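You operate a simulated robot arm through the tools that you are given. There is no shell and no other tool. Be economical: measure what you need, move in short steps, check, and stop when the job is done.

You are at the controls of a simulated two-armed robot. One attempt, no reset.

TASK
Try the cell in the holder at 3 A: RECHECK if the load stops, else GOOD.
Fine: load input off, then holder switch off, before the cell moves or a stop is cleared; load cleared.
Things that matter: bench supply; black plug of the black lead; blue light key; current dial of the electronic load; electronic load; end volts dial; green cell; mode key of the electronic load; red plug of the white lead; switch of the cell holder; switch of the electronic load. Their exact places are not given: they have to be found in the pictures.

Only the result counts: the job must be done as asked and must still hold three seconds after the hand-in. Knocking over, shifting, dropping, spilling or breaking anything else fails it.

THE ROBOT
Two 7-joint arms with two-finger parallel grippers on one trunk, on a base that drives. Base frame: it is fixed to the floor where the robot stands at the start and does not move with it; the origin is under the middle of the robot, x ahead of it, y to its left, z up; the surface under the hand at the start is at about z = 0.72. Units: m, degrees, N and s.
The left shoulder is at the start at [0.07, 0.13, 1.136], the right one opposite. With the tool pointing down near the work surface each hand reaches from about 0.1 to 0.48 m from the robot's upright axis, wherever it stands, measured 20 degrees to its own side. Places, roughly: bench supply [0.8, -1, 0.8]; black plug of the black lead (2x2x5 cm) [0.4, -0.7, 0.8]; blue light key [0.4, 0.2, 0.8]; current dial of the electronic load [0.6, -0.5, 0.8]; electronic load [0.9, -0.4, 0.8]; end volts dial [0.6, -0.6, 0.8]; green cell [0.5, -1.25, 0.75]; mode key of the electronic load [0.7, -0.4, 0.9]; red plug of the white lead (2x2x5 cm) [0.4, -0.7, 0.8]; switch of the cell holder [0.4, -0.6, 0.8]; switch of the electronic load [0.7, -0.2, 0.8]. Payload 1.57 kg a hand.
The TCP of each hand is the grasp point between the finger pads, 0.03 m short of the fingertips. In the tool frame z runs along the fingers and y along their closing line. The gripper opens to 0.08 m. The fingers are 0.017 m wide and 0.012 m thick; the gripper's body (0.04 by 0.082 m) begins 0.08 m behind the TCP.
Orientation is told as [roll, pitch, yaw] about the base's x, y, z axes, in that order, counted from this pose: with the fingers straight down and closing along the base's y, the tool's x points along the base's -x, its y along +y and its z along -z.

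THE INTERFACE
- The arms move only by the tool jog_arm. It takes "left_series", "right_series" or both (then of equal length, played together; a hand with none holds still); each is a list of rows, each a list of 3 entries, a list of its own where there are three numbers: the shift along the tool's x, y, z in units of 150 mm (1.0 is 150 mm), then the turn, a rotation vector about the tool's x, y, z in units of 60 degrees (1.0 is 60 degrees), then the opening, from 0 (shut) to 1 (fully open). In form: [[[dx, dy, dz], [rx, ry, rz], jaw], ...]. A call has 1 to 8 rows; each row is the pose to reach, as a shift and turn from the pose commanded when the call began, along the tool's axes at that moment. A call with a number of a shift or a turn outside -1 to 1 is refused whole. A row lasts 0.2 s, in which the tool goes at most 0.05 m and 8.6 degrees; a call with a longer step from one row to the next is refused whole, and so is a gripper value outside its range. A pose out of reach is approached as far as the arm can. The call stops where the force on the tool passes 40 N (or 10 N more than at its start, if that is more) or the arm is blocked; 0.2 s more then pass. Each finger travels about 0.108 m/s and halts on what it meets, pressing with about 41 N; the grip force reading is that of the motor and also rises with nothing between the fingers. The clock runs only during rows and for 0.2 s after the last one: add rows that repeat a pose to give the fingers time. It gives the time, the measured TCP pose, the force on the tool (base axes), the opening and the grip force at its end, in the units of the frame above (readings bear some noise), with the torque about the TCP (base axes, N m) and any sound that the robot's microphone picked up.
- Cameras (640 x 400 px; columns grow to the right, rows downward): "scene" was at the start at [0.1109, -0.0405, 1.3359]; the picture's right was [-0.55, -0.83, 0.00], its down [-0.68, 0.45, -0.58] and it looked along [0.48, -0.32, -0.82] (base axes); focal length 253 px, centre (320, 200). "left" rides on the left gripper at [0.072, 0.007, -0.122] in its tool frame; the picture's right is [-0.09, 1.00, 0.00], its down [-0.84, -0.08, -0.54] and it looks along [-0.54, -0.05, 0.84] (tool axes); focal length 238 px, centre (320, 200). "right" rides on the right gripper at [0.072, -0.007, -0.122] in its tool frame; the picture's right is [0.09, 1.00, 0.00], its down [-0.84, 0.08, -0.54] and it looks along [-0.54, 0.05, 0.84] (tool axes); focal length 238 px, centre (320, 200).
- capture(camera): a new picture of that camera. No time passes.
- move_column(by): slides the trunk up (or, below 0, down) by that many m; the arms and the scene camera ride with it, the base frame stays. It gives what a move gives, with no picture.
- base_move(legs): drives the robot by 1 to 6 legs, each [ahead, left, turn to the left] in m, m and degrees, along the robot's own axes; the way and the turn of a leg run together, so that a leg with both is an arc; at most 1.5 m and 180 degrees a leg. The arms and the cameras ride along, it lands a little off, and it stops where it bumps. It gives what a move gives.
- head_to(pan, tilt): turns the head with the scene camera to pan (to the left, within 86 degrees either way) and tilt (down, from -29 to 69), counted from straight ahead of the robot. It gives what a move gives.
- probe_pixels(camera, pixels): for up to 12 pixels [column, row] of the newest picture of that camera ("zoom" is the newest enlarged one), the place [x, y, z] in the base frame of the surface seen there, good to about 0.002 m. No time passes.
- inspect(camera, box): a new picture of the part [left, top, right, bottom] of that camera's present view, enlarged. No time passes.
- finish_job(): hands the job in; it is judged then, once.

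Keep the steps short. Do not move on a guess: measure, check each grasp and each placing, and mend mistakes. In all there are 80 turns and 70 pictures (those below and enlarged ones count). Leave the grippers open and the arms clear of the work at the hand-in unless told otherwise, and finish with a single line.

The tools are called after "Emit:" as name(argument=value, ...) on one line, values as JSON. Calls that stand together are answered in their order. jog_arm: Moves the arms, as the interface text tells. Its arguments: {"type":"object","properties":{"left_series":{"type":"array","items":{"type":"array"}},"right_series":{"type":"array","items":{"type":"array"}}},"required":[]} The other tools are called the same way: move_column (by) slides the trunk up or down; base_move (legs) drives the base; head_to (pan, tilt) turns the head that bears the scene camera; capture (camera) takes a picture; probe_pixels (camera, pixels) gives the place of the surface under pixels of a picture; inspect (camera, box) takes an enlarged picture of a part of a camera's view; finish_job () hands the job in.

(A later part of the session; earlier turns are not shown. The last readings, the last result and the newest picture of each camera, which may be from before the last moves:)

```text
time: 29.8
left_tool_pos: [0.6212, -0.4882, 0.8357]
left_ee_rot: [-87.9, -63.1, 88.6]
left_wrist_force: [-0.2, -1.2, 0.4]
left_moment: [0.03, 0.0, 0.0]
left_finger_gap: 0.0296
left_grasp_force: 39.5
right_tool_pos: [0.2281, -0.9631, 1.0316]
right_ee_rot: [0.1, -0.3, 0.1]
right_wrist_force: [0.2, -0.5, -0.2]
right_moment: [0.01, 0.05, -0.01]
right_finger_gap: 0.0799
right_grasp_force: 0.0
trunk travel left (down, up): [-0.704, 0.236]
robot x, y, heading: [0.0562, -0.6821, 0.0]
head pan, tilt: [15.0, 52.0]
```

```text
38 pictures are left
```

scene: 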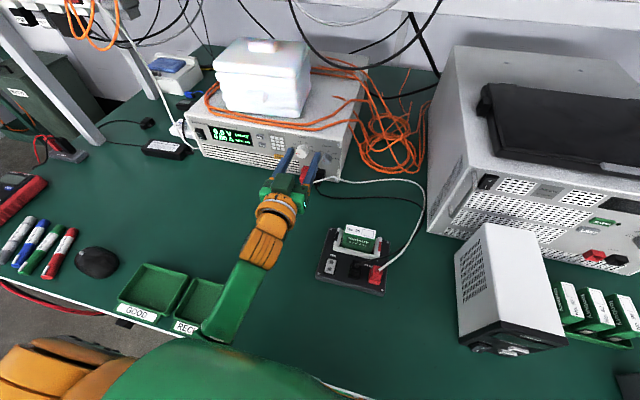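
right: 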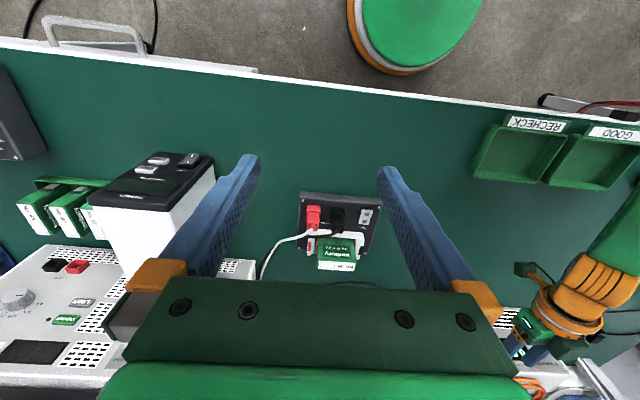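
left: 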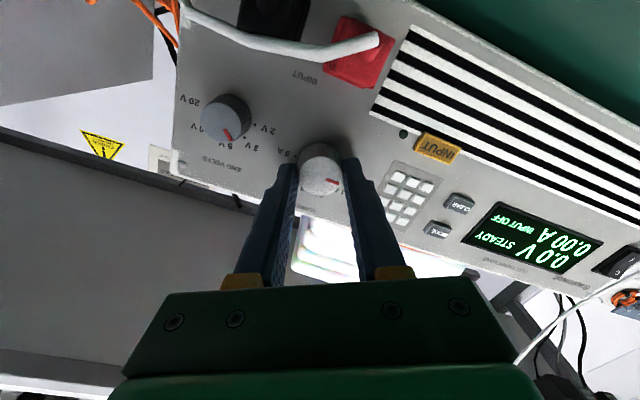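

Dial gripped (gap 29.6 mm). Turn +54° in this grip.

Emit:
jog_arm(left_series=[[[0, 0, 0], [0, 0, 0.13], 0.2], [[0, 0, 0], [0, 0, 0.26], 0.2], [[0, 0, 0], [0, 0, 0.39], 0.2], [[0, 0, 0], [0, 0, 0.52], 0.2], [[0, 0, 0], [0, 0, 0.65], 0.2], [[0, 0, 0], [0, 0, 0.78], 0.2], [[0, 0, 0], [0, 0, 0.9], 0.2], [[0, 0, 0], [0, 0, 0.9], 0.2]])

Emit:
capture(camera="left")

```text
time: 31.6
left_tool_pos: [0.6221, -0.4893, 0.8364]
left_ee_rot: [87.8, -62.7, -87.4]
left_wrist_force: [-6.4, -1.4, -6.5]
left_moment: [-0.05, -0.31, -0.37]
left_finger_gap: 0.03
left_grasp_force: 39.7
right_tool_pos: [0.2274, -0.9647, 1.0314]
right_ee_rot: [0.1, -0.1, 0.1]
right_wrist_force: [0.3, 0.1, -0.1]
right_moment: [0.0, 0.03, -0.03]
right_finger_gap: 0.08
right_grasp_force: 0.0
trunk travel left (down, up): [-0.704, 0.236]
robot x, y, heading: [0.0594, -0.682, -0.1]
head pan, tilt: [15.0, 52.0]
```

```text
37 pictures are left
```

left: 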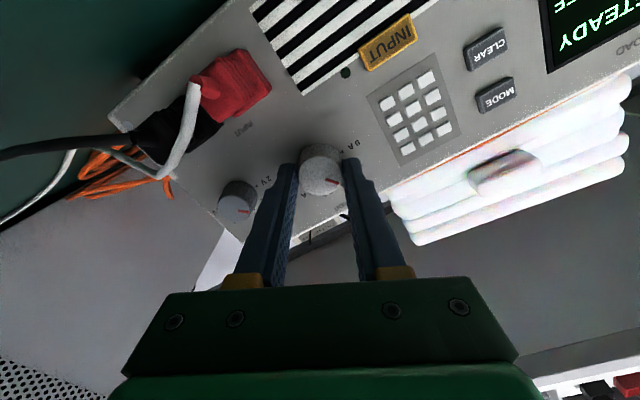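

The dial turned with the hand. I continue another 54° in the same grip (plugs' tops are ≈0.78, clear).

Emit:
jog_arm(left_series=[[[0, 0, 0], [0, 0, 0.13], 0.2], [[0, 0, 0], [0, 0, 0.26], 0.2], [[0, 0, 0], [0, 0, 0.39], 0.2], [[0, 0, 0], [0, 0, 0.52], 0.2], [[0, 0, 0], [0, 0, 0.65], 0.2], [[0, 0, 0], [0, 0, 0.78], 0.2], [[0, 0, 0], [0, 0, 0.9], 0.2], [[0, 0, 0], [0, 0, 0.9], 0.2]])

Emit:
inspect(camera="scene", box=[190, 110, 390, 230])

```text
time: 33.4
left_tool_pos: [0.6228, -0.4911, 0.8364]
left_ee_rot: [89.0, -8.6, -89.3]
left_wrist_force: [-3.8, -0.7, -1.6]
left_moment: [0.01, 0.14, 0.43]
left_finger_gap: 0.03
left_grasp_force: 39.7
right_tool_pos: [0.2275, -0.9637, 1.0314]
right_ee_rot: [0.0, -0.2, 0.1]
right_wrist_force: [-0.6, -0.7, 0.5]
right_moment: [0.03, 0.0, -0.01]
right_finger_gap: 0.0798
right_grasp_force: 0.1
trunk travel left (down, up): [-0.704, 0.236]
robot x, y, heading: [0.0581, -0.6819, 0.1]
head pan, tilt: [15.0, 52.0]
```

```text
3.20 times, centred on (290, 170) of scene
```

zoom: 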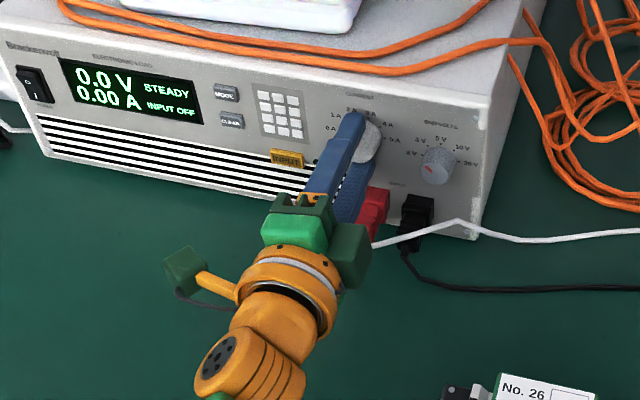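

Total turn 108.3°. I open only slightly (to spare the plug below), retract 5 cm and look.

Emit:
jog_arm(left_series=[[[0, 0, 0], [0, 0, 0], 0.45], [[0, 0, 0], [0, 0, 0], 0.45], [[0, 0, -0.12], [0, 0, 0], 0.45], [[0, 0, -0.33], [0, 0, 0], 0.45], [[0, 0, -0.33], [0, 0, -0.12], 0.45]])

Emit:
inspect(camera="left", box=[200, 80, 400, 200])

Emit:
inspect(camera="scene", box=[260, 120, 360, 190])

```text
time: 34.6
left_tool_pos: [0.5728, -0.4895, 0.8378]
left_ee_rot: [89.0, -16.0, -89.2]
left_wrist_force: [0.7, 0.0, -1.4]
left_moment: [-0.01, 0.03, 0.04]
left_finger_gap: 0.036
left_grasp_force: 0.1
right_tool_pos: [0.2279, -0.963, 1.031]
right_ee_rot: [0.1, -0.1, 0.1]
right_wrist_force: [-0.2, 0.0, -0.5]
right_moment: [-0.02, 0.02, -0.01]
right_finger_gap: 0.0801
right_grasp_force: 0.1
trunk travel left (down, up): [-0.704, 0.236]
robot x, y, heading: [0.0577, -0.6779, -0.0]
head pan, tilt: [15.0, 52.0]
```

```text
3.20 times, centred on (300, 140) of left
```

zoom: 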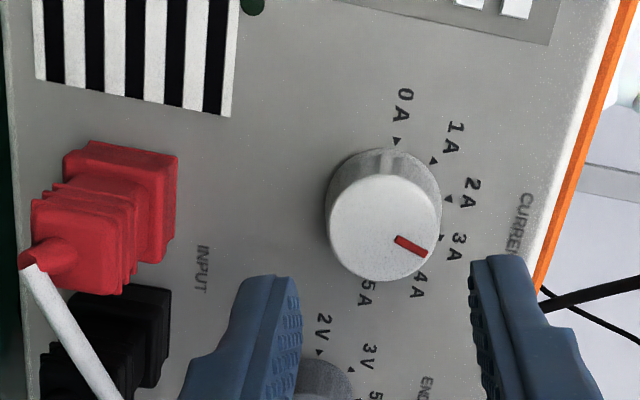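

```text
5.71 times, centred on (310, 155) of scene
```

zoom: 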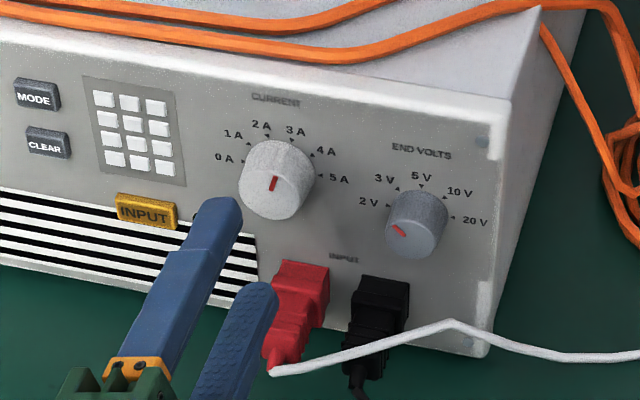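

Current mark stands at 3 A. The end-volts mark I'd like to read more closely.

Emit:
inspect(camera="scene", box=[316, 140, 348, 168])

Emit:
probe_pixels(camera="zoom", pixels=[[320, 200], [200, 200], [260, 250], [220, 260], [240, 270], [300, 290], [100, 200], [150, 100]])

```text
14.29 times, centred on (332, 154) of scene
```

zoom: 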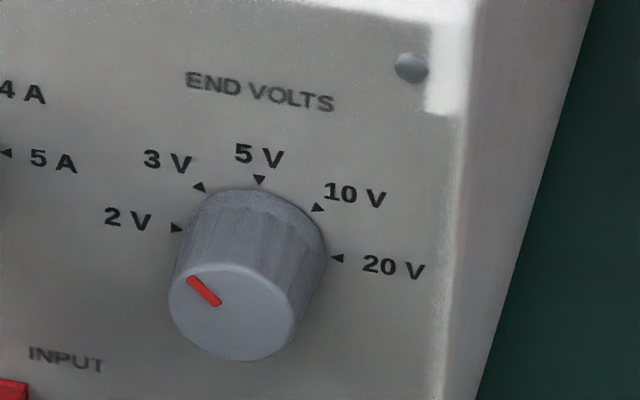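

```text
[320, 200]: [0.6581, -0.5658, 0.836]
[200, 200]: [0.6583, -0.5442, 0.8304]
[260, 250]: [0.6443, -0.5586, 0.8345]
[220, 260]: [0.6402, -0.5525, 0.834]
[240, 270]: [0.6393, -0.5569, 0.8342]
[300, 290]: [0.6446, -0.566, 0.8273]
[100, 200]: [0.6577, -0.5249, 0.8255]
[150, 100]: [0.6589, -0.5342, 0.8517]
```

End volts reads 3 V, suiting a 3.2 V cell; I leave it. Now I retract the left hand and undo its roll on the way to the holder switch.

Emit:
jog_arm(left_series=[[[0, 0, -0.1], [0, 0, -0.12], 0.3], [[0, 0, -0.2], [0, 0, -0.25], 0.1], [[-0.1, 0.1, -0.3], [0, 0, -0.375], 0], [[-0.15, 0.15, -0.4], [0, 0, -0.5], 0], [[-0.2, 0.2, -0.5], [0, 0, -0.625], 0], [[-0.25, 0.23, -0.6], [0, 0, -0.75], 0], [[-0.284, 0.265, -0.6], [0, 0, -0.875], 0], [[-0.284, 0.265, -0.6], [0, 0, -1], 0]])

```text
time: 36.4
left_tool_pos: [0.4847, -0.5208, 0.8898]
left_ee_rot: [86.0, -76.1, -85.4]
left_wrist_force: [-1.0, 0.1, 0.4]
left_moment: [0.01, 0.03, -0.06]
left_finger_gap: 0.0001
left_grasp_force: 21.6
right_tool_pos: [0.2281, -0.9632, 1.0313]
right_ee_rot: [0.0, 0.0, 0.2]
right_wrist_force: [-0.5, -0.4, 0.0]
right_moment: [-0.02, -0.01, 0.02]
right_finger_gap: 0.0801
right_grasp_force: 0.1
trunk travel left (down, up): [-0.704, 0.236]
robot x, y, heading: [0.0592, -0.6815, -0.0]
head pan, tilt: [15.0, 52.0]
```

Now pitch to fingers 45° down and move above the holder switch (hover).

Emit:
jog_arm(left_series=[[[0.02, -0.12, -0.13], [0.015, 0.124, -0.037], 0], [[0.04, -0.25, -0.26], [0.031, 0.249, -0.074], 0], [[0.065, -0.38, -0.385], [0.046, 0.373, -0.11], 0], [[0.087, -0.51, -0.514], [0.061, 0.497, -0.147], 0], [[0.11, -0.64, -0.64], [0.077, 0.622, -0.184], 0], [[0.13, -0.769, -0.771], [0.092, 0.746, -0.221], 0], [[0.13, -0.769, -0.771], [0.092, 0.746, -0.221], 0]])

Emit:
head_to(pan=8, tilt=55)

Emit:
capture(camera="scene")

Emit:
capture(camera="left")

```text
time: 37.3
left_tool_pos: [0.4207, -0.5687, 0.8571]
left_ee_rot: [38.3, -60.5, -41.3]
left_wrist_force: [0.2, 0.4, 0.0]
left_moment: [0.0, 0.0, 0.02]
left_finger_gap: 0.0
left_grasp_force: 21.5
right_tool_pos: [0.2275, -0.9632, 1.032]
right_ee_rot: [0.1, -0.1, 0.1]
right_wrist_force: [-0.6, -0.3, -0.1]
right_moment: [-0.01, 0.0, -0.06]
right_finger_gap: 0.08
right_grasp_force: 0.0
trunk travel left (down, up): [-0.704, 0.236]
robot x, y, heading: [0.0583, -0.6788, 0.1]
head pan, tilt: [15.0, 52.0]
stopped in row 4 (left hand): the arm was blocked; the commanded pose is now the measured one
```

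```text
time: 38.0
left_tool_pos: [0.422, -0.5683, 0.8573]
left_ee_rot: [38.5, -60.6, -41.2]
left_wrist_force: [0.3, 0.5, -0.3]
left_moment: [0.04, -0.01, 0.05]
left_finger_gap: 0.0
left_grasp_force: 21.4
right_tool_pos: [0.2274, -0.9635, 1.0304]
right_ee_rot: [0.2, 0.0, 0.0]
right_wrist_force: [-0.2, -0.5, 0.5]
right_moment: [-0.02, -0.01, 0.02]
right_finger_gap: 0.08
right_grasp_force: 0.0
trunk travel left (down, up): [-0.704, 0.236]
robot x, y, heading: [0.0589, -0.6814, 0.0]
head pan, tilt: [8.0, 55.0]
```

```text
32 pictures are left
```

scene: 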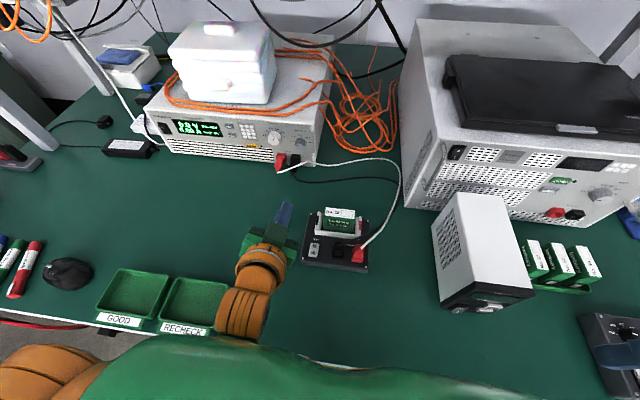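

```text
31 pictures are left
```

left: 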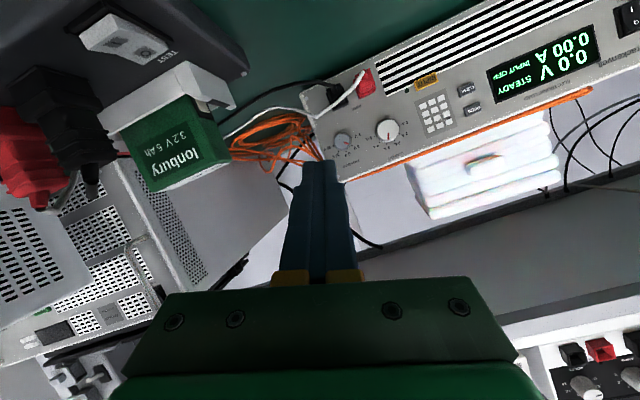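

Blocked again by the folded arm against the trunk. Better split: left hand for the panel, right hand (tool down) for the holder, from base y≈-0.58. I move the left hand forward and level its roll, then drive 0.10 m left.

Emit:
jog_arm(left_series=[[[-0.06, 0.1, 0.15], [0, 0, -0.1], 0], [[-0.12, 0.2, 0.3], [0, 0, -0.2], 0], [[-0.19, 0.325, 0.463], [0, 0, -0.315], 0]])

Emit:
base_move(legs=[[0, 0.1, 0]])

Emit:
capture(camera="scene")

```text
time: 38.8
left_tool_pos: [0.5019, -0.5273, 0.8715]
left_ee_rot: [0.3, -67.3, 0.7]
left_wrist_force: [-0.1, 0.6, -0.6]
left_moment: [-0.02, -0.02, 0.0]
left_finger_gap: 0.0
left_grasp_force: 21.6
right_tool_pos: [0.2285, -0.9625, 1.0311]
right_ee_rot: [0.0, 0.1, 0.0]
right_wrist_force: [0.1, -0.5, -0.3]
right_moment: [0.04, 0.04, 0.0]
right_finger_gap: 0.08
right_grasp_force: 0.0
trunk travel left (down, up): [-0.704, 0.236]
robot x, y, heading: [0.0554, -0.6805, 0.1]
head pan, tilt: [8.0, 55.0]
```

```text
time: 39.9
left_tool_pos: [0.5004, -0.4279, 0.8704]
left_ee_rot: [0.9, -67.3, 0.3]
left_wrist_force: [0.6, -0.2, 0.5]
left_moment: [-0.01, -0.04, 0.04]
left_finger_gap: 0.0
left_grasp_force: 21.2
right_tool_pos: [0.2282, -0.8652, 1.0324]
right_ee_rot: [0.2, -0.1, 0.3]
right_wrist_force: [-0.4, 0.0, 0.3]
right_moment: [0.0, -0.01, -0.02]
right_finger_gap: 0.0801
right_grasp_force: 0.0
trunk travel left (down, up): [-0.704, 0.236]
robot x, y, heading: [0.053, -0.5792, 0.4]
head pan, tilt: [8.0, 55.0]
```

```text
30 pictures are left
```

scene: 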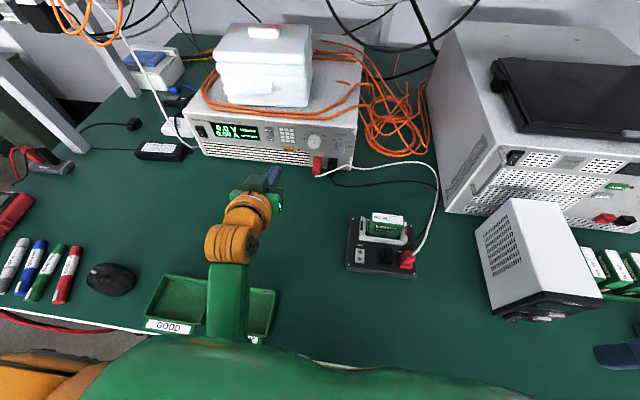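

Both hands together: left to just before the INPUT key (0.653,-0.419,0.795), right toward the holder switch at height, gripper closing.

Emit:
jog_arm(left_series=[[[0.034, 0.012, 0.165], [0, 0, 0], 0], [[0.068, 0.024, 0.33], [0, 0, 0], 0], [[0.102, 0.036, 0.496], [0, 0, 0], 0], [[0.136, 0.048, 0.66], [0, 0, 0], 0], [[0.17, 0.06, 0.827], [0, 0, 0], 0]], right_series=[[[-0.18, 0.2, 0], [0, 0, 0], 0.6], [[-0.36, 0.4, 0], [0, 0, 0], 0.3], [[-0.54, 0.6, 0], [0, 0, 0], 0], [[-0.72, 0.8, 0.0], [0, 0, 0], 0], [[-0.9, 1.0, 0.1], [0, 0, 0], 0]])

Emit:
capture(camera="right")

Emit:
inspect(camera="scene", box=[180, 80, 440, 290])

```text
time: 41.1
left_tool_pos: [0.6071, -0.4156, 0.7984]
left_ee_rot: [0.5, -67.2, 0.7]
left_wrist_force: [0.5, -0.3, -1.0]
left_moment: [-0.01, 0.01, -0.03]
left_finger_gap: 0.0
left_grasp_force: 21.4
right_tool_pos: [0.3676, -0.7121, 1.018]
right_ee_rot: [0.1, 0.1, 0.3]
right_wrist_force: [0.4, -0.2, 0.4]
right_moment: [-0.05, 0.01, 0.01]
right_finger_gap: 0.0
right_grasp_force: 21.3
trunk travel left (down, up): [-0.704, 0.236]
robot x, y, heading: [0.0572, -0.5817, 0.2]
head pan, tilt: [8.0, 55.0]
```

```text
29 pictures are left
```

right: 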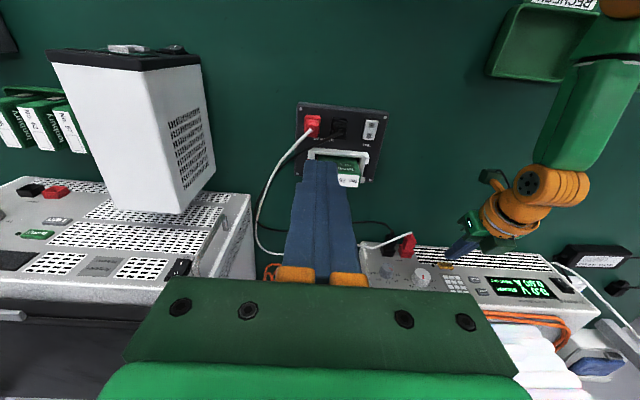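

```text
1.90 times, centred on (310, 185) of scene
```

zoom: 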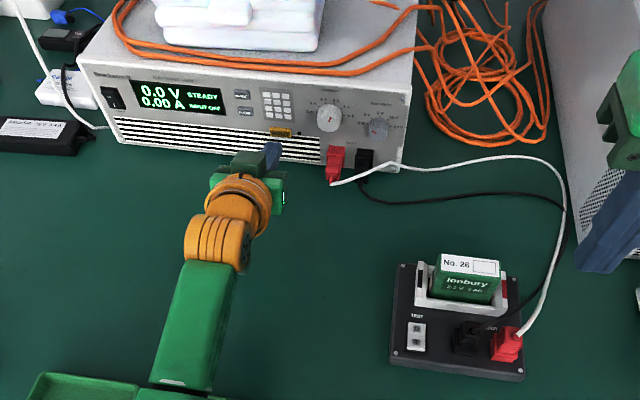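

Measure the switch's halves precisely.

Emit:
inspect(camera="scene", box=[345, 235, 385, 275])

Emit:
probe_pixels(camera="right", pixels=[[372, 123], [369, 136], [370, 130], [348, 168], [348, 183]])

```text
10.00 times, centred on (365, 255) of scene
```

zoom: 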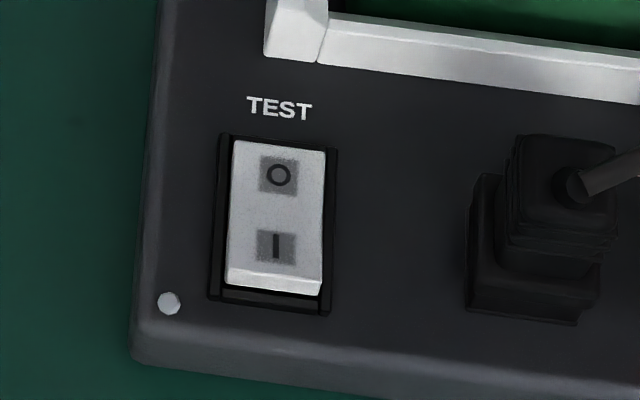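

```text
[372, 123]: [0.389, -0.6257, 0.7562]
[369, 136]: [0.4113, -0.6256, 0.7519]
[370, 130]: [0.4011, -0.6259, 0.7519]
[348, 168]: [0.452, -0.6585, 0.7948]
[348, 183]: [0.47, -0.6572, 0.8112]
```

Right hand over the "I" half at (0.386,-0.626), z 0.88.

Emit:
jog_arm(right_series=[[[-0.03, 0.15, 0.2], [0, 0, 0], 0], [[-0.06, 0.3, 0.4], [0, 0, 0], 0], [[-0.09, 0.45, 0.6], [0, 0, 0], 0], [[-0.12, 0.573, 0.8], [0, 0, 0], 0], [[-0.12, 0.573, 0.9], [0, 0, 0], 0], [[-0.12, 0.573, 0.9], [0, 0, 0], 0]])

Emit:
capture(camera="scene")

```text
time: 42.5
left_tool_pos: [0.6049, -0.4168, 0.8005]
left_ee_rot: [0.7, -67.2, 0.5]
left_wrist_force: [0.3, 0.1, -0.8]
left_moment: [0.02, -0.04, 0.02]
left_finger_gap: 0.0001
left_grasp_force: 21.6
right_tool_pos: [0.3685, -0.6728, 0.8921]
right_ee_rot: [0.2, -0.1, 0.4]
right_wrist_force: [-0.2, -0.3, -0.4]
right_moment: [0.0, -0.02, 0.0]
right_finger_gap: 0.0001
right_grasp_force: 21.1
right hand out of reach, approached as far as the arm can: row 2, 3, 4, 5, 6
trunk travel left (down, up): [-0.704, 0.236]
robot x, y, heading: [0.0548, -0.5801, 0.1]
head pan, tilt: [8.0, 55.0]
```

```text
26 pictures are left
```

scene: 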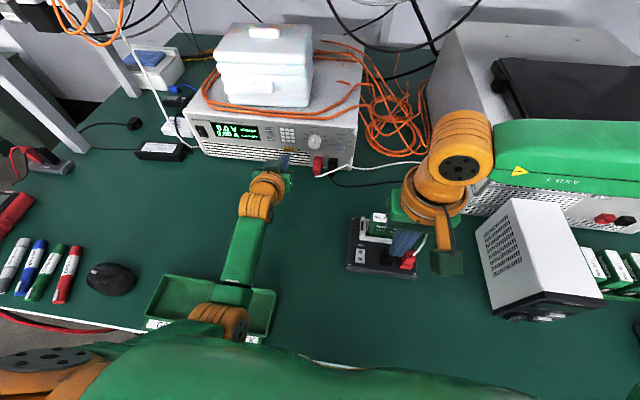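

The right arm is too folded at this trunk height. Raising the trunk 0.07 m back to its start height; the left stays in reach of INPUT.

Emit:
move_column(by=0.07)

Emit:
jog_arm(left_series=[[[0.14, 0, 0.06], [0, 0, 0], 0], [[0.287, 0, 0.12], [0, 0, 0], 0], [[0.43, 0, 0.18], [0, 0, 0], 0], [[0.43, 0, 0.18], [0, 0, 0], 0], [[0.43, 0, 0.18], [0, 0, 0], 0]], right_series=[[[-0.04, 0.12, 0.1], [0, 0, 0], 0], [[-0.08, 0.24, 0.2], [0, 0, 0], 0], [[-0.11, 0.32, 0.3], [0, 0, 0], 0], [[-0.11, 0.32, 0.5], [0, 0, 0], 0], [[-0.11, 0.32, 0.7], [0, 0, 0], 0]])

Emit:
capture(camera="scene")

```text
time: 43.6
left_tool_pos: [0.6051, -0.4158, 0.8691]
left_ee_rot: [0.8, -67.4, 0.5]
left_wrist_force: [-0.2, 0.0, -0.5]
left_moment: [0.02, -0.01, 0.0]
left_finger_gap: 0.0001
left_grasp_force: 21.1
right_tool_pos: [0.3684, -0.6733, 0.9629]
right_ee_rot: [0.1, 0.0, 0.4]
right_wrist_force: [0.3, -0.9, 0.2]
right_moment: [-0.03, 0.01, 0.01]
right_finger_gap: 0.0001
right_grasp_force: 21.6
trunk travel left (down, up): [-0.774, 0.166]
robot x, y, heading: [0.0573, -0.5795, 0.2]
head pan, tilt: [8.0, 55.0]
```

```text
time: 44.8
left_tool_pos: [0.6033, -0.4166, 0.8008]
left_ee_rot: [0.7, -67.3, 0.4]
left_wrist_force: [-0.3, 0.0, 0.0]
left_moment: [-0.04, -0.03, -0.02]
left_finger_gap: 0.0001
left_grasp_force: 21.2
right_tool_pos: [0.3617, -0.6909, 0.9023]
right_ee_rot: [0.3, -0.1, 0.2]
right_wrist_force: [-0.2, 0.0, -0.2]
right_moment: [-0.03, 0.01, 0.01]
right_finger_gap: 0.0
right_grasp_force: 21.5
right hand out of reach, approached as far as the arm can: row 1, 2, 3, 4, 5
trunk travel left (down, up): [-0.774, 0.166]
robot x, y, heading: [0.0542, -0.5815, 0.2]
head pan, tilt: [8.0, 55.0]
```

```text
25 pictures are left
```

scene: 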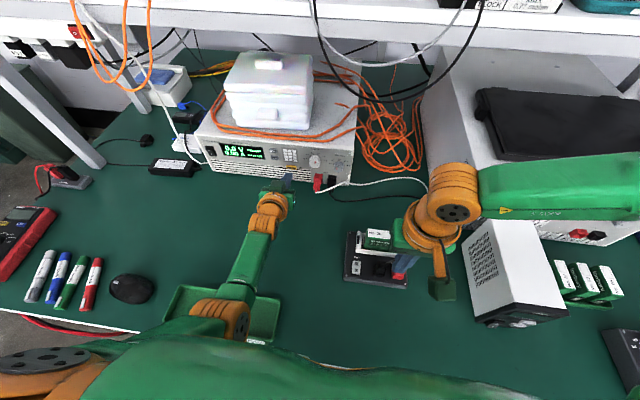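

The right arm can't cross that far. I drive 0.08 m left so the switch lies to the right arm's own side, and re-aim both hands.

Emit:
base_move(legs=[[0, 0.08, 0]])

Emit:
jog_arm(left_series=[[[0, -0.18, 0], [0, 0, 0], 0], [[0, -0.36, 0], [0, 0, 0], 0], [[0, -0.54, 0], [0, 0, 0], 0], [[0, -0.54, 0], [0, 0, 0], 0]], right_series=[[[-0.06, -0.04, 0], [0, 0, 0], 0], [[-0.12, -0.06, 0], [0, 0, 0], 0], [[-0.14, -0.08, 0], [0, 0, 0], 0], [[-0.14, -0.08, 0], [0, 0, 0], 0]])

Emit:
capture(camera="right")

```text
time: 45.9
left_tool_pos: [0.6032, -0.3377, 0.8002]
left_ee_rot: [1.0, -67.3, 0.2]
left_wrist_force: [-1.5, 0.2, -0.3]
left_moment: [-0.01, 0.01, 0.03]
left_finger_gap: 0.0
left_grasp_force: 21.3
right_tool_pos: [0.3619, -0.6132, 0.9031]
right_ee_rot: [0.4, -0.1, 0.5]
right_wrist_force: [0.4, -1.1, 0.2]
right_moment: [0.03, -0.01, 0.0]
right_finger_gap: 0.0002
right_grasp_force: 20.7
trunk travel left (down, up): [-0.774, 0.166]
robot x, y, heading: [0.0577, -0.5023, 0.6]
head pan, tilt: [8.0, 55.0]
```

```text
time: 46.8
left_tool_pos: [0.6093, -0.347, 0.7935]
left_ee_rot: [19.1, -66.7, -13.3]
left_wrist_force: [0.6, 0.3, -0.6]
left_moment: [0.01, 0.02, 0.0]
left_finger_gap: 0.0002
left_grasp_force: 21.3
right_tool_pos: [0.3834, -0.624, 0.9033]
right_ee_rot: [0.4, -0.2, 0.4]
right_wrist_force: [-0.3, 0.7, 0.6]
right_moment: [0.02, 0.0, -0.01]
right_finger_gap: 0.0003
right_grasp_force: 21.2
trunk travel left (down, up): [-0.774, 0.166]
robot x, y, heading: [0.054, -0.5032, 0.4]
head pan, tilt: [8.0, 55.0]
stopped in row 4 (left hand): the arm was blocked; the commanded pose is now the measured one
```

```text
24 pictures are left
```

right: 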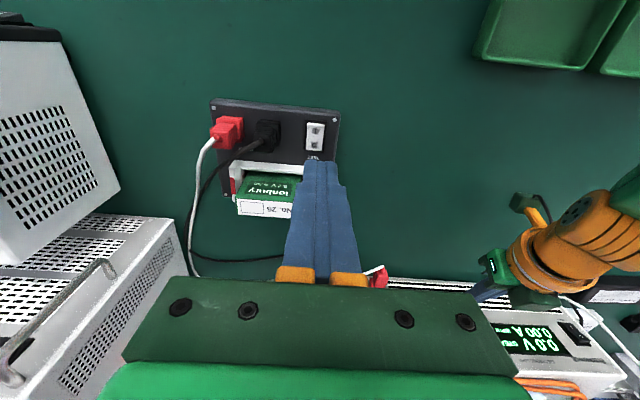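

Right hand is right over the "I" half. Press down gently.

Emit:
jog_arm(right_series=[[[-0.013, -0.013, 0.25], [0, 0, 0], 0], [[-0.013, -0.013, 0.5], [0, 0, 0], 0], [[-0.013, -0.013, 0.73], [0, 0, 0], 0], [[-0.013, -0.013, 0.77], [0, 0, 0], 0], [[-0.013, -0.013, 0.8], [0, 0, 0], 0], [[-0.013, -0.013, 0.83], [0, 0, 0], 0]])

Emit:
inspect(camera="scene", box=[330, 210, 450, 300])

```text
time: 48.2
left_tool_pos: [0.6088, -0.3462, 0.7929]
left_ee_rot: [19.0, -66.7, -13.1]
left_wrist_force: [-0.2, 0.5, -0.6]
left_moment: [0.05, 0.0, 0.03]
left_finger_gap: 0.0
left_grasp_force: 21.5
right_tool_pos: [0.3651, -0.6632, 0.8372]
right_ee_rot: [0.4, -0.1, 0.3]
right_wrist_force: [0.1, 0.1, 0.5]
right_moment: [0.02, 0.0, -0.01]
right_finger_gap: 0.0
right_grasp_force: 20.9
right hand out of reach, approached as far as the arm can: row 1, 2, 3, 4, 5, 6
trunk travel left (down, up): [-0.774, 0.166]
robot x, y, heading: [0.0559, -0.5014, 0.7]
head pan, tilt: [8.0, 55.0]
```

```text
4.44 times, centred on (390, 255) of scene
```

zoom: 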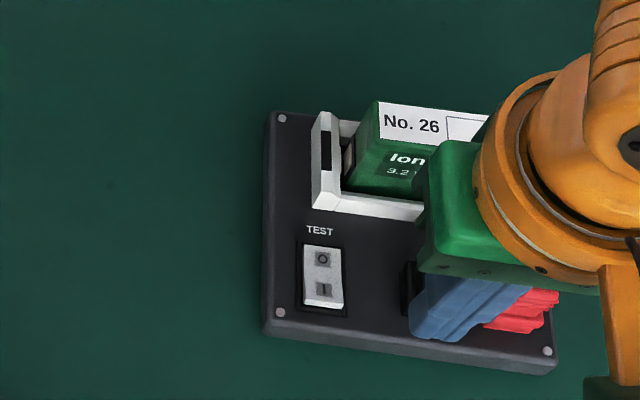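

The arm's limit dragged it aside as it went lower; nothing was pressed. I lift, drive another 0.11 m left so the switch is well on the right arm's side, and try again.

Emit:
jog_arm(right_series=[[[0, 0, 0.5], [0, 0, 0], 0], [[0, 0, 0.3], [0, 0, 0], 0], [[0, 0, 0.1], [0, 0, 0], 0]])

Emit:
base_move(legs=[[0, 0.11, 0]])

```text
refused: row 1 steps farther than a row can; nothing moved
```

```text
time: 49.4
left_tool_pos: [0.6072, -0.2367, 0.7926]
left_ee_rot: [19.2, -66.5, -13.1]
left_wrist_force: [-0.8, -0.7, -0.7]
left_moment: [0.02, 0.0, 0.0]
left_finger_gap: 0.0
left_grasp_force: 21.1
right_tool_pos: [0.3639, -0.5545, 0.8368]
right_ee_rot: [0.5, -0.2, 0.7]
right_wrist_force: [0.6, 0.8, -0.1]
right_moment: [0.0, 0.0, -0.02]
right_finger_gap: 0.0001
right_grasp_force: 21.1
trunk travel left (down, up): [-0.774, 0.166]
robot x, y, heading: [0.0542, -0.3962, 0.3]
head pan, tilt: [8.0, 55.0]
```

The lift was refused but the drive was clear (no contact). Now move to hover over the "I" half.

Emit:
jog_arm(right_series=[[[0, 0, -0.28], [0, 0, 0], 0], [[0, -0.25, -0.28], [0, 0, 0], 0], [[0, -0.5, -0.28], [0, 0, 0], 0], [[0, -0.733, -0.28], [0, 0, 0], 0], [[0, -0.733, -0.28], [0, 0, 0], 0]])

Emit:
inspect(camera="scene", box=[330, 170, 530, 310])

```text
time: 50.5
left_tool_pos: [0.6079, -0.235, 0.7925]
left_ee_rot: [19.2, -66.6, -13.0]
left_wrist_force: [-0.7, 0.6, 0.2]
left_moment: [-0.02, 0.03, 0.0]
left_finger_gap: 0.0
left_grasp_force: 21.4
right_tool_pos: [0.3654, -0.664, 0.8738]
right_ee_rot: [0.3, -0.1, 0.7]
right_wrist_force: [-0.2, -0.1, 0.4]
right_moment: [0.03, -0.01, -0.06]
right_finger_gap: 0.0
right_grasp_force: 21.3
trunk travel left (down, up): [-0.774, 0.166]
robot x, y, heading: [0.059, -0.3927, 0.9]
head pan, tilt: [8.0, 55.0]
```

```text
2.86 times, centred on (430, 240) of scene
```

zoom: 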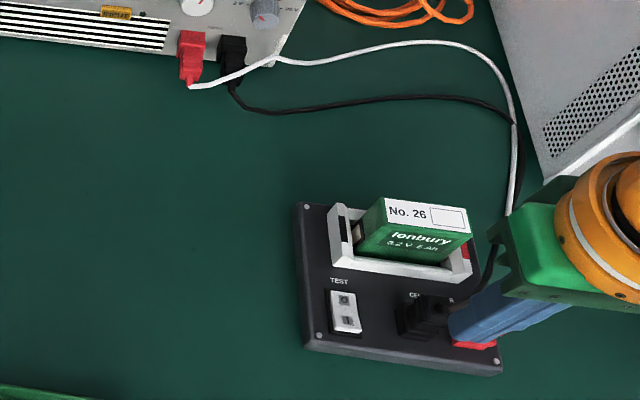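

Within reach here. Shift to (0.386,-0.626) and lower to z 0.80.

Emit:
jog_arm(right_series=[[[-0.07, 0.127, 0], [0, 0, 0], 0], [[-0.14, 0.253, 0], [0, 0, 0], 0], [[-0.14, 0.253, 0.25], [0, 0, 0], 0], [[-0.14, 0.253, 0.49], [0, 0, 0], 0], [[-0.14, 0.253, 0.49], [0, 0, 0], 0]])

Emit:
inspect(camera="scene", box=[330, 170, 530, 310])

```text
time: 51.8
left_tool_pos: [0.6068, -0.2356, 0.7928]
left_ee_rot: [19.0, -66.6, -13.0]
left_wrist_force: [0.7, 0.0, 0.4]
left_moment: [0.0, 0.0, -0.02]
left_finger_gap: 0.0002
left_grasp_force: 21.1
right_tool_pos: [0.3869, -0.6222, 0.8058]
right_ee_rot: [0.3, -0.2, 0.6]
right_wrist_force: [0.4, -0.6, -0.1]
right_moment: [-0.02, 0.0, -0.02]
right_finger_gap: 0.0
right_grasp_force: 20.9
trunk travel left (down, up): [-0.774, 0.166]
robot x, y, heading: [0.057, -0.3937, 0.6]
head pan, tilt: [8.0, 55.0]
```

```text
2.86 times, centred on (430, 240) of scene
```

zoom: 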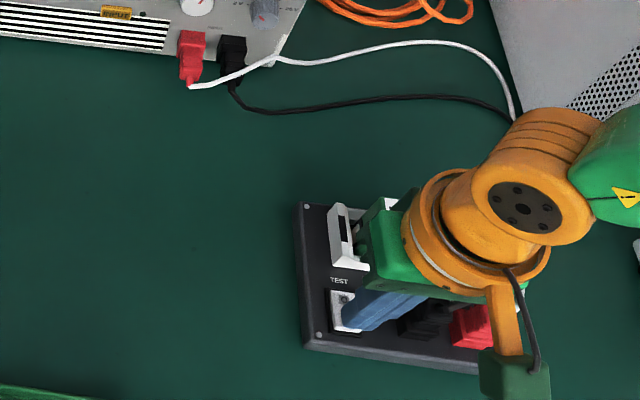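

Right over "I". Press: down to ~0.778 in small rows, then lift.

Emit:
jog_arm(right_series=[[[0.01, -0.015, 0.1], [0, 0, 0], 0], [[0.01, -0.015, 0.13], [0, 0, 0], 0], [[0.01, -0.015, 0.155], [0, 0, 0], 0], [[0.01, -0.015, 0.18], [0, 0, 0], 0]])

Emit:
jog_arm(right_series=[[[0, 0, -0.2], [0, 0, 0], 0], [[0.1, -0.15, -0.45], [0, 0, 0], 0], [[0.3, -0.35, -0.6], [0, 0, 0], 0]])

Emit:
inspect(camera="scene", box=[300, 100, 530, 310])

```text
time: 52.8
left_tool_pos: [0.6081, -0.2337, 0.7932]
left_ee_rot: [19.1, -66.6, -13.0]
left_wrist_force: [1.2, 0.0, 0.2]
left_moment: [0.0, 0.03, 0.04]
left_finger_gap: 0.0
left_grasp_force: 21.7
right_tool_pos: [0.3791, -0.6309, 0.7977]
right_ee_rot: [0.2, -0.2, 0.7]
right_wrist_force: [-0.1, 1.1, -0.3]
right_moment: [-0.01, -0.02, 0.0]
right_finger_gap: 0.0
right_grasp_force: 21.5
right hand out of reach, approached as far as the arm can: row 1, 2, 3, 4
trunk travel left (down, up): [-0.774, 0.166]
robot x, y, heading: [0.0564, -0.3953, 0.6]
head pan, tilt: [8.0, 55.0]
```

```text
time: 53.5
left_tool_pos: [0.6063, -0.2369, 0.7947]
left_ee_rot: [19.4, -66.7, -13.3]
left_wrist_force: [0.9, -0.4, 0.4]
left_moment: [0.04, 0.02, 0.02]
left_finger_gap: 0.0002
left_grasp_force: 21.5
right_tool_pos: [0.3315, -0.6876, 0.8886]
right_ee_rot: [0.4, -0.2, 0.6]
right_wrist_force: [0.6, -0.7, 0.3]
right_moment: [0.0, 0.0, -0.01]
right_finger_gap: 0.0003
right_grasp_force: 21.4
trunk travel left (down, up): [-0.774, 0.166]
robot x, y, heading: [0.0564, -0.3916, 0.6]
head pan, tilt: [8.0, 55.0]
```

```text
1.90 times, centred on (415, 205) of scene
```

zoom: 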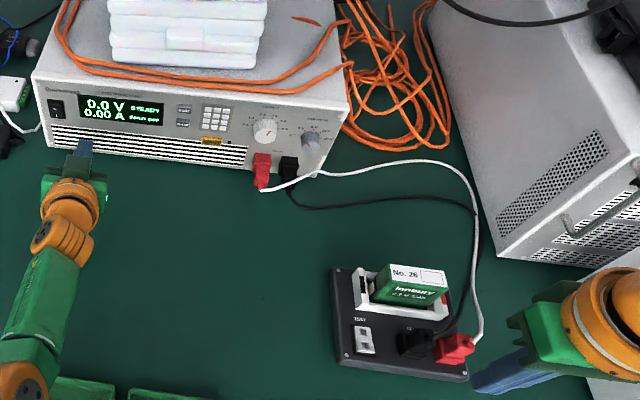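

Just out of reach downward; lowering the trunk helps the right arm. First lift the left hand 0.12 m clear, then lower the trunk 0.08 m (right hand is at 0.889 → 0.81).

Emit:
jog_arm(left_series=[[[-0.18, 0, -0.12], [0, 0, 0], 0], [[-0.35, 0, -0.25], [0, 0, 0], 0], [[-0.53, 0, -0.37], [0, 0, 0], 0], [[-0.7, 0, -0.5], [0, 0, 0], 0]], right_series=[[[0, 0, -0.1], [0, 0, 0], 0], [[0, 0, -0.25], [0, 0, 0], 0], [[0, 0, -0.4], [0, 0, 0], 0], [[0, 0, -0.5], [0, 0, 0], 0]])

Emit:
move_column(by=-0.08)

Emit:
capture(camera="scene")

```text
time: 54.5
left_tool_pos: [0.5778, -0.2498, 0.9161]
left_ee_rot: [20.4, -66.6, -14.0]
left_wrist_force: [0.1, -0.7, 1.4]
left_moment: [-0.02, -0.03, -0.02]
left_finger_gap: 0.0
left_grasp_force: 20.8
right_tool_pos: [0.332, -0.6855, 0.9623]
right_ee_rot: [0.3, -0.2, 0.7]
right_wrist_force: [0.0, 0.4, 0.5]
right_moment: [0.01, -0.02, -0.05]
right_finger_gap: 0.0001
right_grasp_force: 21.5
trunk travel left (down, up): [-0.774, 0.166]
robot x, y, heading: [0.0525, -0.3942, 0.6]
head pan, tilt: [8.0, 55.0]
```

```text
time: 55.7
left_tool_pos: [0.5767, -0.2501, 0.8348]
left_ee_rot: [20.2, -66.5, -13.9]
left_wrist_force: [-0.3, -0.2, -0.7]
left_moment: [0.01, 0.01, -0.01]
left_finger_gap: 0.0001
left_grasp_force: 20.6
right_tool_pos: [0.3334, -0.6862, 0.8821]
right_ee_rot: [0.3, -0.2, 0.7]
right_wrist_force: [0.2, 0.7, 0.4]
right_moment: [0.0, -0.04, -0.04]
right_finger_gap: 0.0
right_grasp_force: 20.8
trunk travel left (down, up): [-0.694, 0.246]
robot x, y, heading: [0.0544, -0.3888, 0.8]
head pan, tilt: [8.0, 55.0]
```

```text
19 pictures are left
```

scene: 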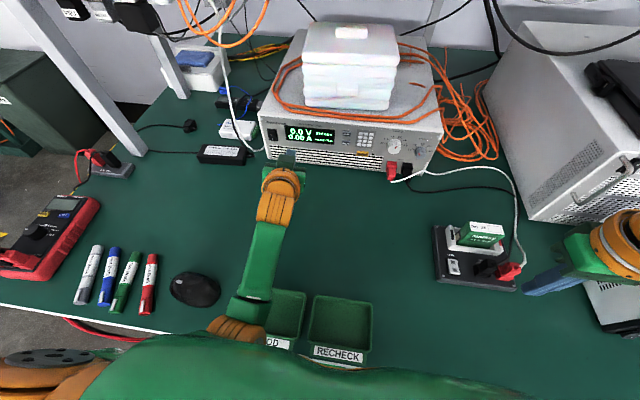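

Move right hand over "I" then down and press.

Emit:
jog_arm(right_series=[[[-0.18, 0.2, 0.1], [0, 0, 0], 0], [[-0.355, 0.397, 0.2], [0, 0, 0], 0], [[-0.355, 0.397, 0.4], [0, 0, 0], 0], [[-0.355, 0.397, 0.6], [0, 0, 0], 0], [[-0.355, 0.397, 0.64], [0, 0, 0], 0], [[-0.355, 0.397, 0.67], [0, 0, 0], 0], [[-0.355, 0.397, 0.7], [0, 0, 0], 0]])

```text
time: 57.4
left_tool_pos: [0.5737, -0.249, 0.8388]
left_ee_rot: [20.7, -66.7, -14.2]
left_wrist_force: [-1.2, 0.6, 0.0]
left_moment: [-0.02, -0.01, 0.03]
left_finger_gap: 0.0
left_grasp_force: 20.7
right_tool_pos: [0.3872, -0.6249, 0.7821]
right_ee_rot: [0.1, -1.1, 0.6]
right_wrist_force: [-4.9, -2.4, 24.7]
right_moment: [-0.12, -0.07, 0.08]
right_finger_gap: 0.0
right_grasp_force: 21.5
trunk travel left (down, up): [-0.694, 0.246]
robot x, y, heading: [0.0561, -0.3934, 0.4]
head pan, tilt: [8.0, 55.0]
stopped in row 7 (right hand): the force on the tool passed its limit at 44 N (the readings are from after the stop); the commanded pose is now the measured one
```

Pressed to the stop (44 N). Lift and move back to look.

Emit:
jog_arm(right_series=[[[0, 0, -0.2], [0, 0, 0], 0], [[0.1, -0.1, -0.45], [0, 0, 0], 0], [[0.3, -0.3, -0.65], [0, 0, 0], 0]])

Emit:
inspect(camera="scene", box=[260, 110, 530, 300])

```text
refused: row 3 steps farther than a row can; nothing moved
```

```text
2.11 times, centred on (395, 205) of scene
```

zoom: 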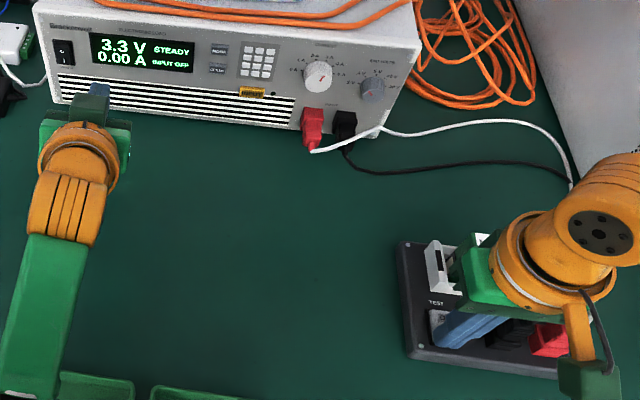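

The display reads 3.3 V: holder is on. Now lift the right hand away, and drive 0.19 m right for the left hand to reach INPUT.

Emit:
jog_arm(right_series=[[[0, 0, -0.25], [0, 0, 0], 0], [[0.05, 0, -0.5], [0, 0, 0], 0], [[0.2, 0, -0.75], [0, 0, 0], 0], [[0.4, 0, -0.95], [0, 0, 0], 0]])

Emit:
base_move(legs=[[0, -0.19, -0.6]])

```text
time: 58.4
left_tool_pos: [0.5762, -0.2503, 0.8363]
left_ee_rot: [20.5, -66.5, -14.1]
left_wrist_force: [0.2, -0.2, 0.2]
left_moment: [0.0, 0.03, -0.01]
left_finger_gap: 0.0
left_grasp_force: 21.6
right_tool_pos: [0.3279, -0.6275, 0.9212]
right_ee_rot: [0.2, -0.8, 0.6]
right_wrist_force: [0.4, -0.1, 0.2]
right_moment: [-0.01, -0.02, -0.03]
right_finger_gap: 0.0
right_grasp_force: 21.7
trunk travel left (down, up): [-0.694, 0.246]
robot x, y, heading: [0.0581, -0.3939, 0.6]
head pan, tilt: [8.0, 55.0]
```

```text
time: 59.9
left_tool_pos: [0.5788, -0.4386, 0.836]
left_ee_rot: [20.3, -66.6, -14.3]
left_wrist_force: [0.0, -0.5, 0.1]
left_moment: [0.02, -0.01, 0.02]
left_finger_gap: 0.0
left_grasp_force: 21.6
right_tool_pos: [0.3289, -0.8133, 0.919]
right_ee_rot: [0.3, -0.8, 0.3]
right_wrist_force: [0.4, -0.6, -0.5]
right_moment: [0.0, -0.01, -0.03]
right_finger_gap: 0.0
right_grasp_force: 21.6
trunk travel left (down, up): [-0.694, 0.246]
robot x, y, heading: [0.0552, -0.5732, 0.2]
head pan, tilt: [8.0, 55.0]
```

Straighten the left hand and bring it just before INPUT.

Emit:
jog_arm(left_series=[[[0.086, 0.041, 0.13], [0.06, 0, -0.047], 0], [[0.172, 0.082, 0.269], [0.118, 0, -0.094], 0], [[0.172, 0.082, 0.269], [0.118, 0, -0.094], 0]])

Emit:
inspect(camera="scene", box=[170, 90, 390, 230])

```text
time: 60.7
left_tool_pos: [0.6052, -0.4198, 0.8]
left_ee_rot: [0.2, -67.5, -0.3]
left_wrist_force: [1.4, 0.4, 0.7]
left_moment: [-0.02, 0.01, 0.0]
left_finger_gap: 0.0
left_grasp_force: 21.3
right_tool_pos: [0.329, -0.8141, 0.9191]
right_ee_rot: [0.2, -0.7, 0.2]
right_wrist_force: [0.3, -0.2, -0.1]
right_moment: [-0.04, -0.03, 0.03]
right_finger_gap: 0.0
right_grasp_force: 22.1
trunk travel left (down, up): [-0.694, 0.246]
robot x, y, heading: [0.0577, -0.5765, 0.3]
head pan, tilt: [8.0, 55.0]
```

```text
2.86 times, centred on (280, 160) of scene
```

zoom: 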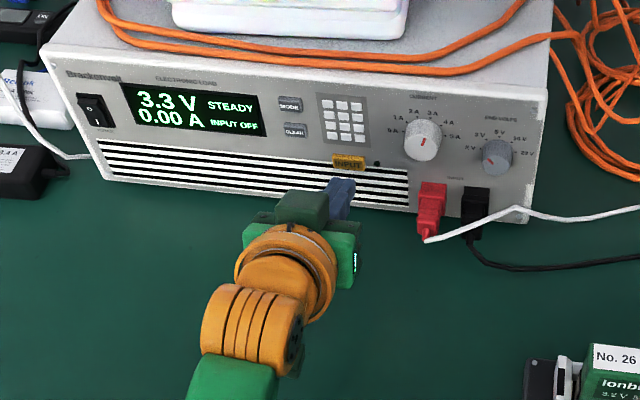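

Aligned. Press INPUT and let go.

Emit:
jog_arm(left_series=[[[-0.036, 0, 0.086], [0, 0, 0], 0], [[-0.046, 0, 0.111], [0, 0, 0], 0], [[-0.054, 0, 0.129], [0, 0, 0], 0], [[-0.06, 0, 0.144], [0, 0, 0], 0], [[-0.04, 0, 0.095], [0, 0, 0], 0], [[0, 0, 0], [0, 0, 0], 0]])

Emit:
inspect(camera="scene", box=[170, 90, 390, 230])

```text
time: 62.1
left_tool_pos: [0.6043, -0.4175, 0.7992]
left_ee_rot: [0.3, -67.5, -0.2]
left_wrist_force: [-0.3, 0.1, -0.1]
left_moment: [-0.02, 0.03, 0.0]
left_finger_gap: 0.0
left_grasp_force: 21.6
right_tool_pos: [0.3287, -0.8122, 0.9208]
right_ee_rot: [0.1, -0.7, 0.4]
right_wrist_force: [0.2, 0.4, 0.0]
right_moment: [-0.02, -0.03, 0.01]
right_finger_gap: 0.0
right_grasp_force: 21.1
trunk travel left (down, up): [-0.694, 0.246]
robot x, y, heading: [0.0575, -0.5787, 0.6]
head pan, tilt: [8.0, 55.0]
heard: click
```

```text
2.86 times, centred on (280, 160) of scene
```

zoom: 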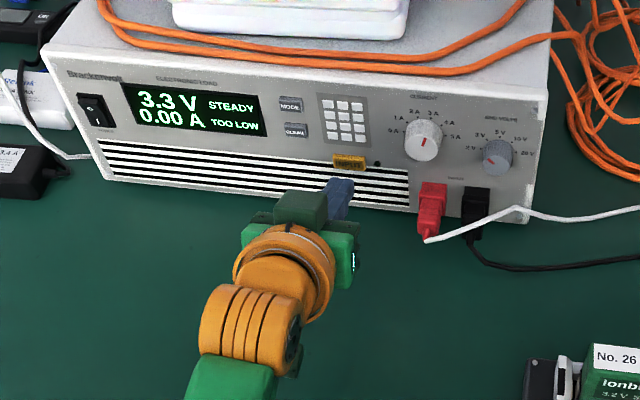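

"TOO LOW" with 0.00 A: the load stopped → RECHECK. I look closely at the INPUT key, its lamp and the display to see whether the input is still on.

Emit:
inspect(camera="scene", box=[205, 110, 320, 165])

```text
5.57 times, centred on (262, 138) of scene
```

zoom: 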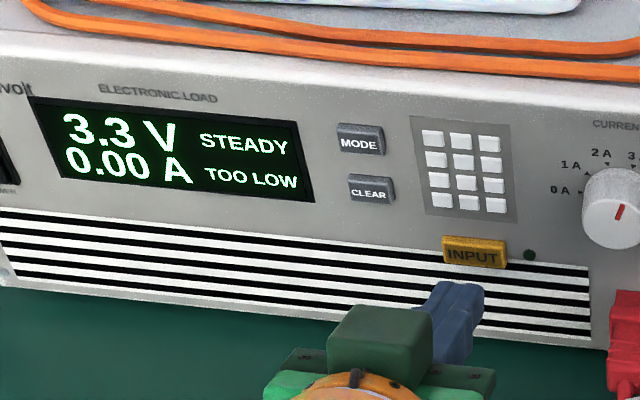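

The lamp beside INPUT is dark. I check whether the key itself is latched in (its face was at x≈0.6535 before).

Emit:
probe_pixels(camera="zoom", pixels=[[475, 257], [460, 257], [490, 258], [365, 195], [365, 145], [529, 254], [550, 230]])

Emit:
inspect(camera="left", box=[220, 60, 420, 200])

```text
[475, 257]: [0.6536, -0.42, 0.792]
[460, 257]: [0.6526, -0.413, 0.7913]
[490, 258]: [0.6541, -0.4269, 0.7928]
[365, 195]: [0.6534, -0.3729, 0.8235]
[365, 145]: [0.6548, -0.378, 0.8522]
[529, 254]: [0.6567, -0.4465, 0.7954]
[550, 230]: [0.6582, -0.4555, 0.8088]
```

```text
2.86 times, centred on (320, 130) of left
```

zoom: 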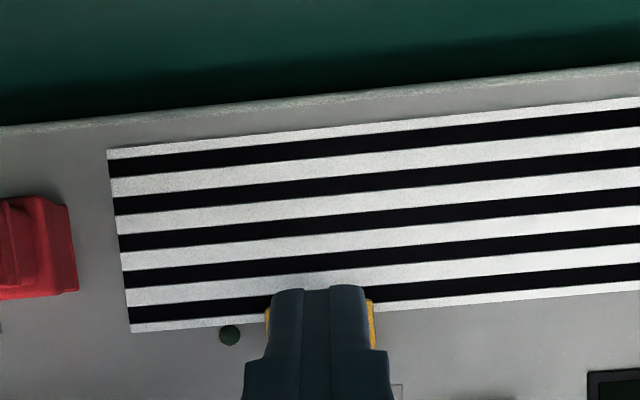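

The key is momentary and out, the lamp is dark, 0.00 A: the stop has put the input off. Next the holder switch: back the left hand off and drive 0.185 m left.

Emit:
jog_arm(left_series=[[[-0.1, 0, -0.15], [0, 0, 0], 0], [[-0.25, 0, -0.3], [0, 0, 0], 0]])

Emit:
base_move(legs=[[0, 0.185, 0]])

```text
time: 62.7
left_tool_pos: [0.5795, -0.4196, 0.8525]
left_ee_rot: [0.2, -67.5, -0.1]
left_wrist_force: [0.0, 0.1, -0.2]
left_moment: [0.04, -0.01, -0.03]
left_finger_gap: 0.0
left_grasp_force: 21.2
right_tool_pos: [0.3277, -0.8133, 0.9211]
right_ee_rot: [0.2, -0.7, 0.3]
right_wrist_force: [-0.1, 0.0, 0.2]
right_moment: [-0.02, 0.03, 0.02]
right_finger_gap: 0.0001
right_grasp_force: 21.3
trunk travel left (down, up): [-0.694, 0.246]
robot x, y, heading: [0.0557, -0.583, 0.4]
head pan, tilt: [8.0, 55.0]
```

```text
time: 64.2
left_tool_pos: [0.5797, -0.2409, 0.8511]
left_ee_rot: [0.5, -67.5, -0.6]
left_wrist_force: [-0.5, -0.1, -0.1]
left_moment: [0.01, -0.01, -0.02]
left_finger_gap: 0.0
left_grasp_force: 21.3
right_tool_pos: [0.3276, -0.633, 0.9198]
right_ee_rot: [0.3, -0.6, 0.0]
right_wrist_force: [-0.4, 0.2, -0.3]
right_moment: [-0.03, -0.03, -0.03]
right_finger_gap: 0.0
right_grasp_force: 21.1
trunk travel left (down, up): [-0.694, 0.246]
robot x, y, heading: [0.0543, -0.3977, -0.0]
head pan, tilt: [8.0, 55.0]
```

Right hand to above the "O" half (0.414,-0.626,0.805).

Emit:
jog_arm(right_series=[[[-0.2, 0.02, 0.1], [0, 0, 0], 0], [[-0.4, 0.04, 0.2], [0, 0, 0], 0], [[-0.57, 0.047, 0.4], [0, 0, 0], 0], [[-0.57, 0.047, 0.6], [0, 0, 0], 0], [[-0.57, 0.047, 0.767], [0, 0, 0], 0], [[-0.57, 0.047, 0.767], [0, 0, 0], 0]])

Emit:
inspect(camera="scene", box=[250, 110, 520, 300])

```text
time: 65.7
left_tool_pos: [0.5791, -0.2415, 0.8524]
left_ee_rot: [0.3, -67.5, -0.4]
left_wrist_force: [0.2, 0.9, 0.0]
left_moment: [-0.01, 0.01, 0.0]
left_finger_gap: 0.0
left_grasp_force: 20.9
right_tool_pos: [0.412, -0.6246, 0.8039]
right_ee_rot: [0.2, -0.7, 0.1]
right_wrist_force: [0.4, -0.1, 0.1]
right_moment: [0.0, -0.01, 0.01]
right_finger_gap: 0.0002
right_grasp_force: 21.8
trunk travel left (down, up): [-0.694, 0.246]
robot x, y, heading: [0.0529, -0.3972, -0.0]
head pan, tilt: [8.0, 55.0]
```

```text
2.11 times, centred on (385, 205) of scene
```

zoom: 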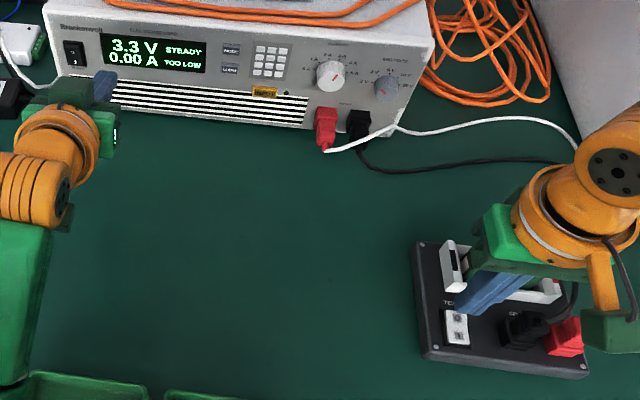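

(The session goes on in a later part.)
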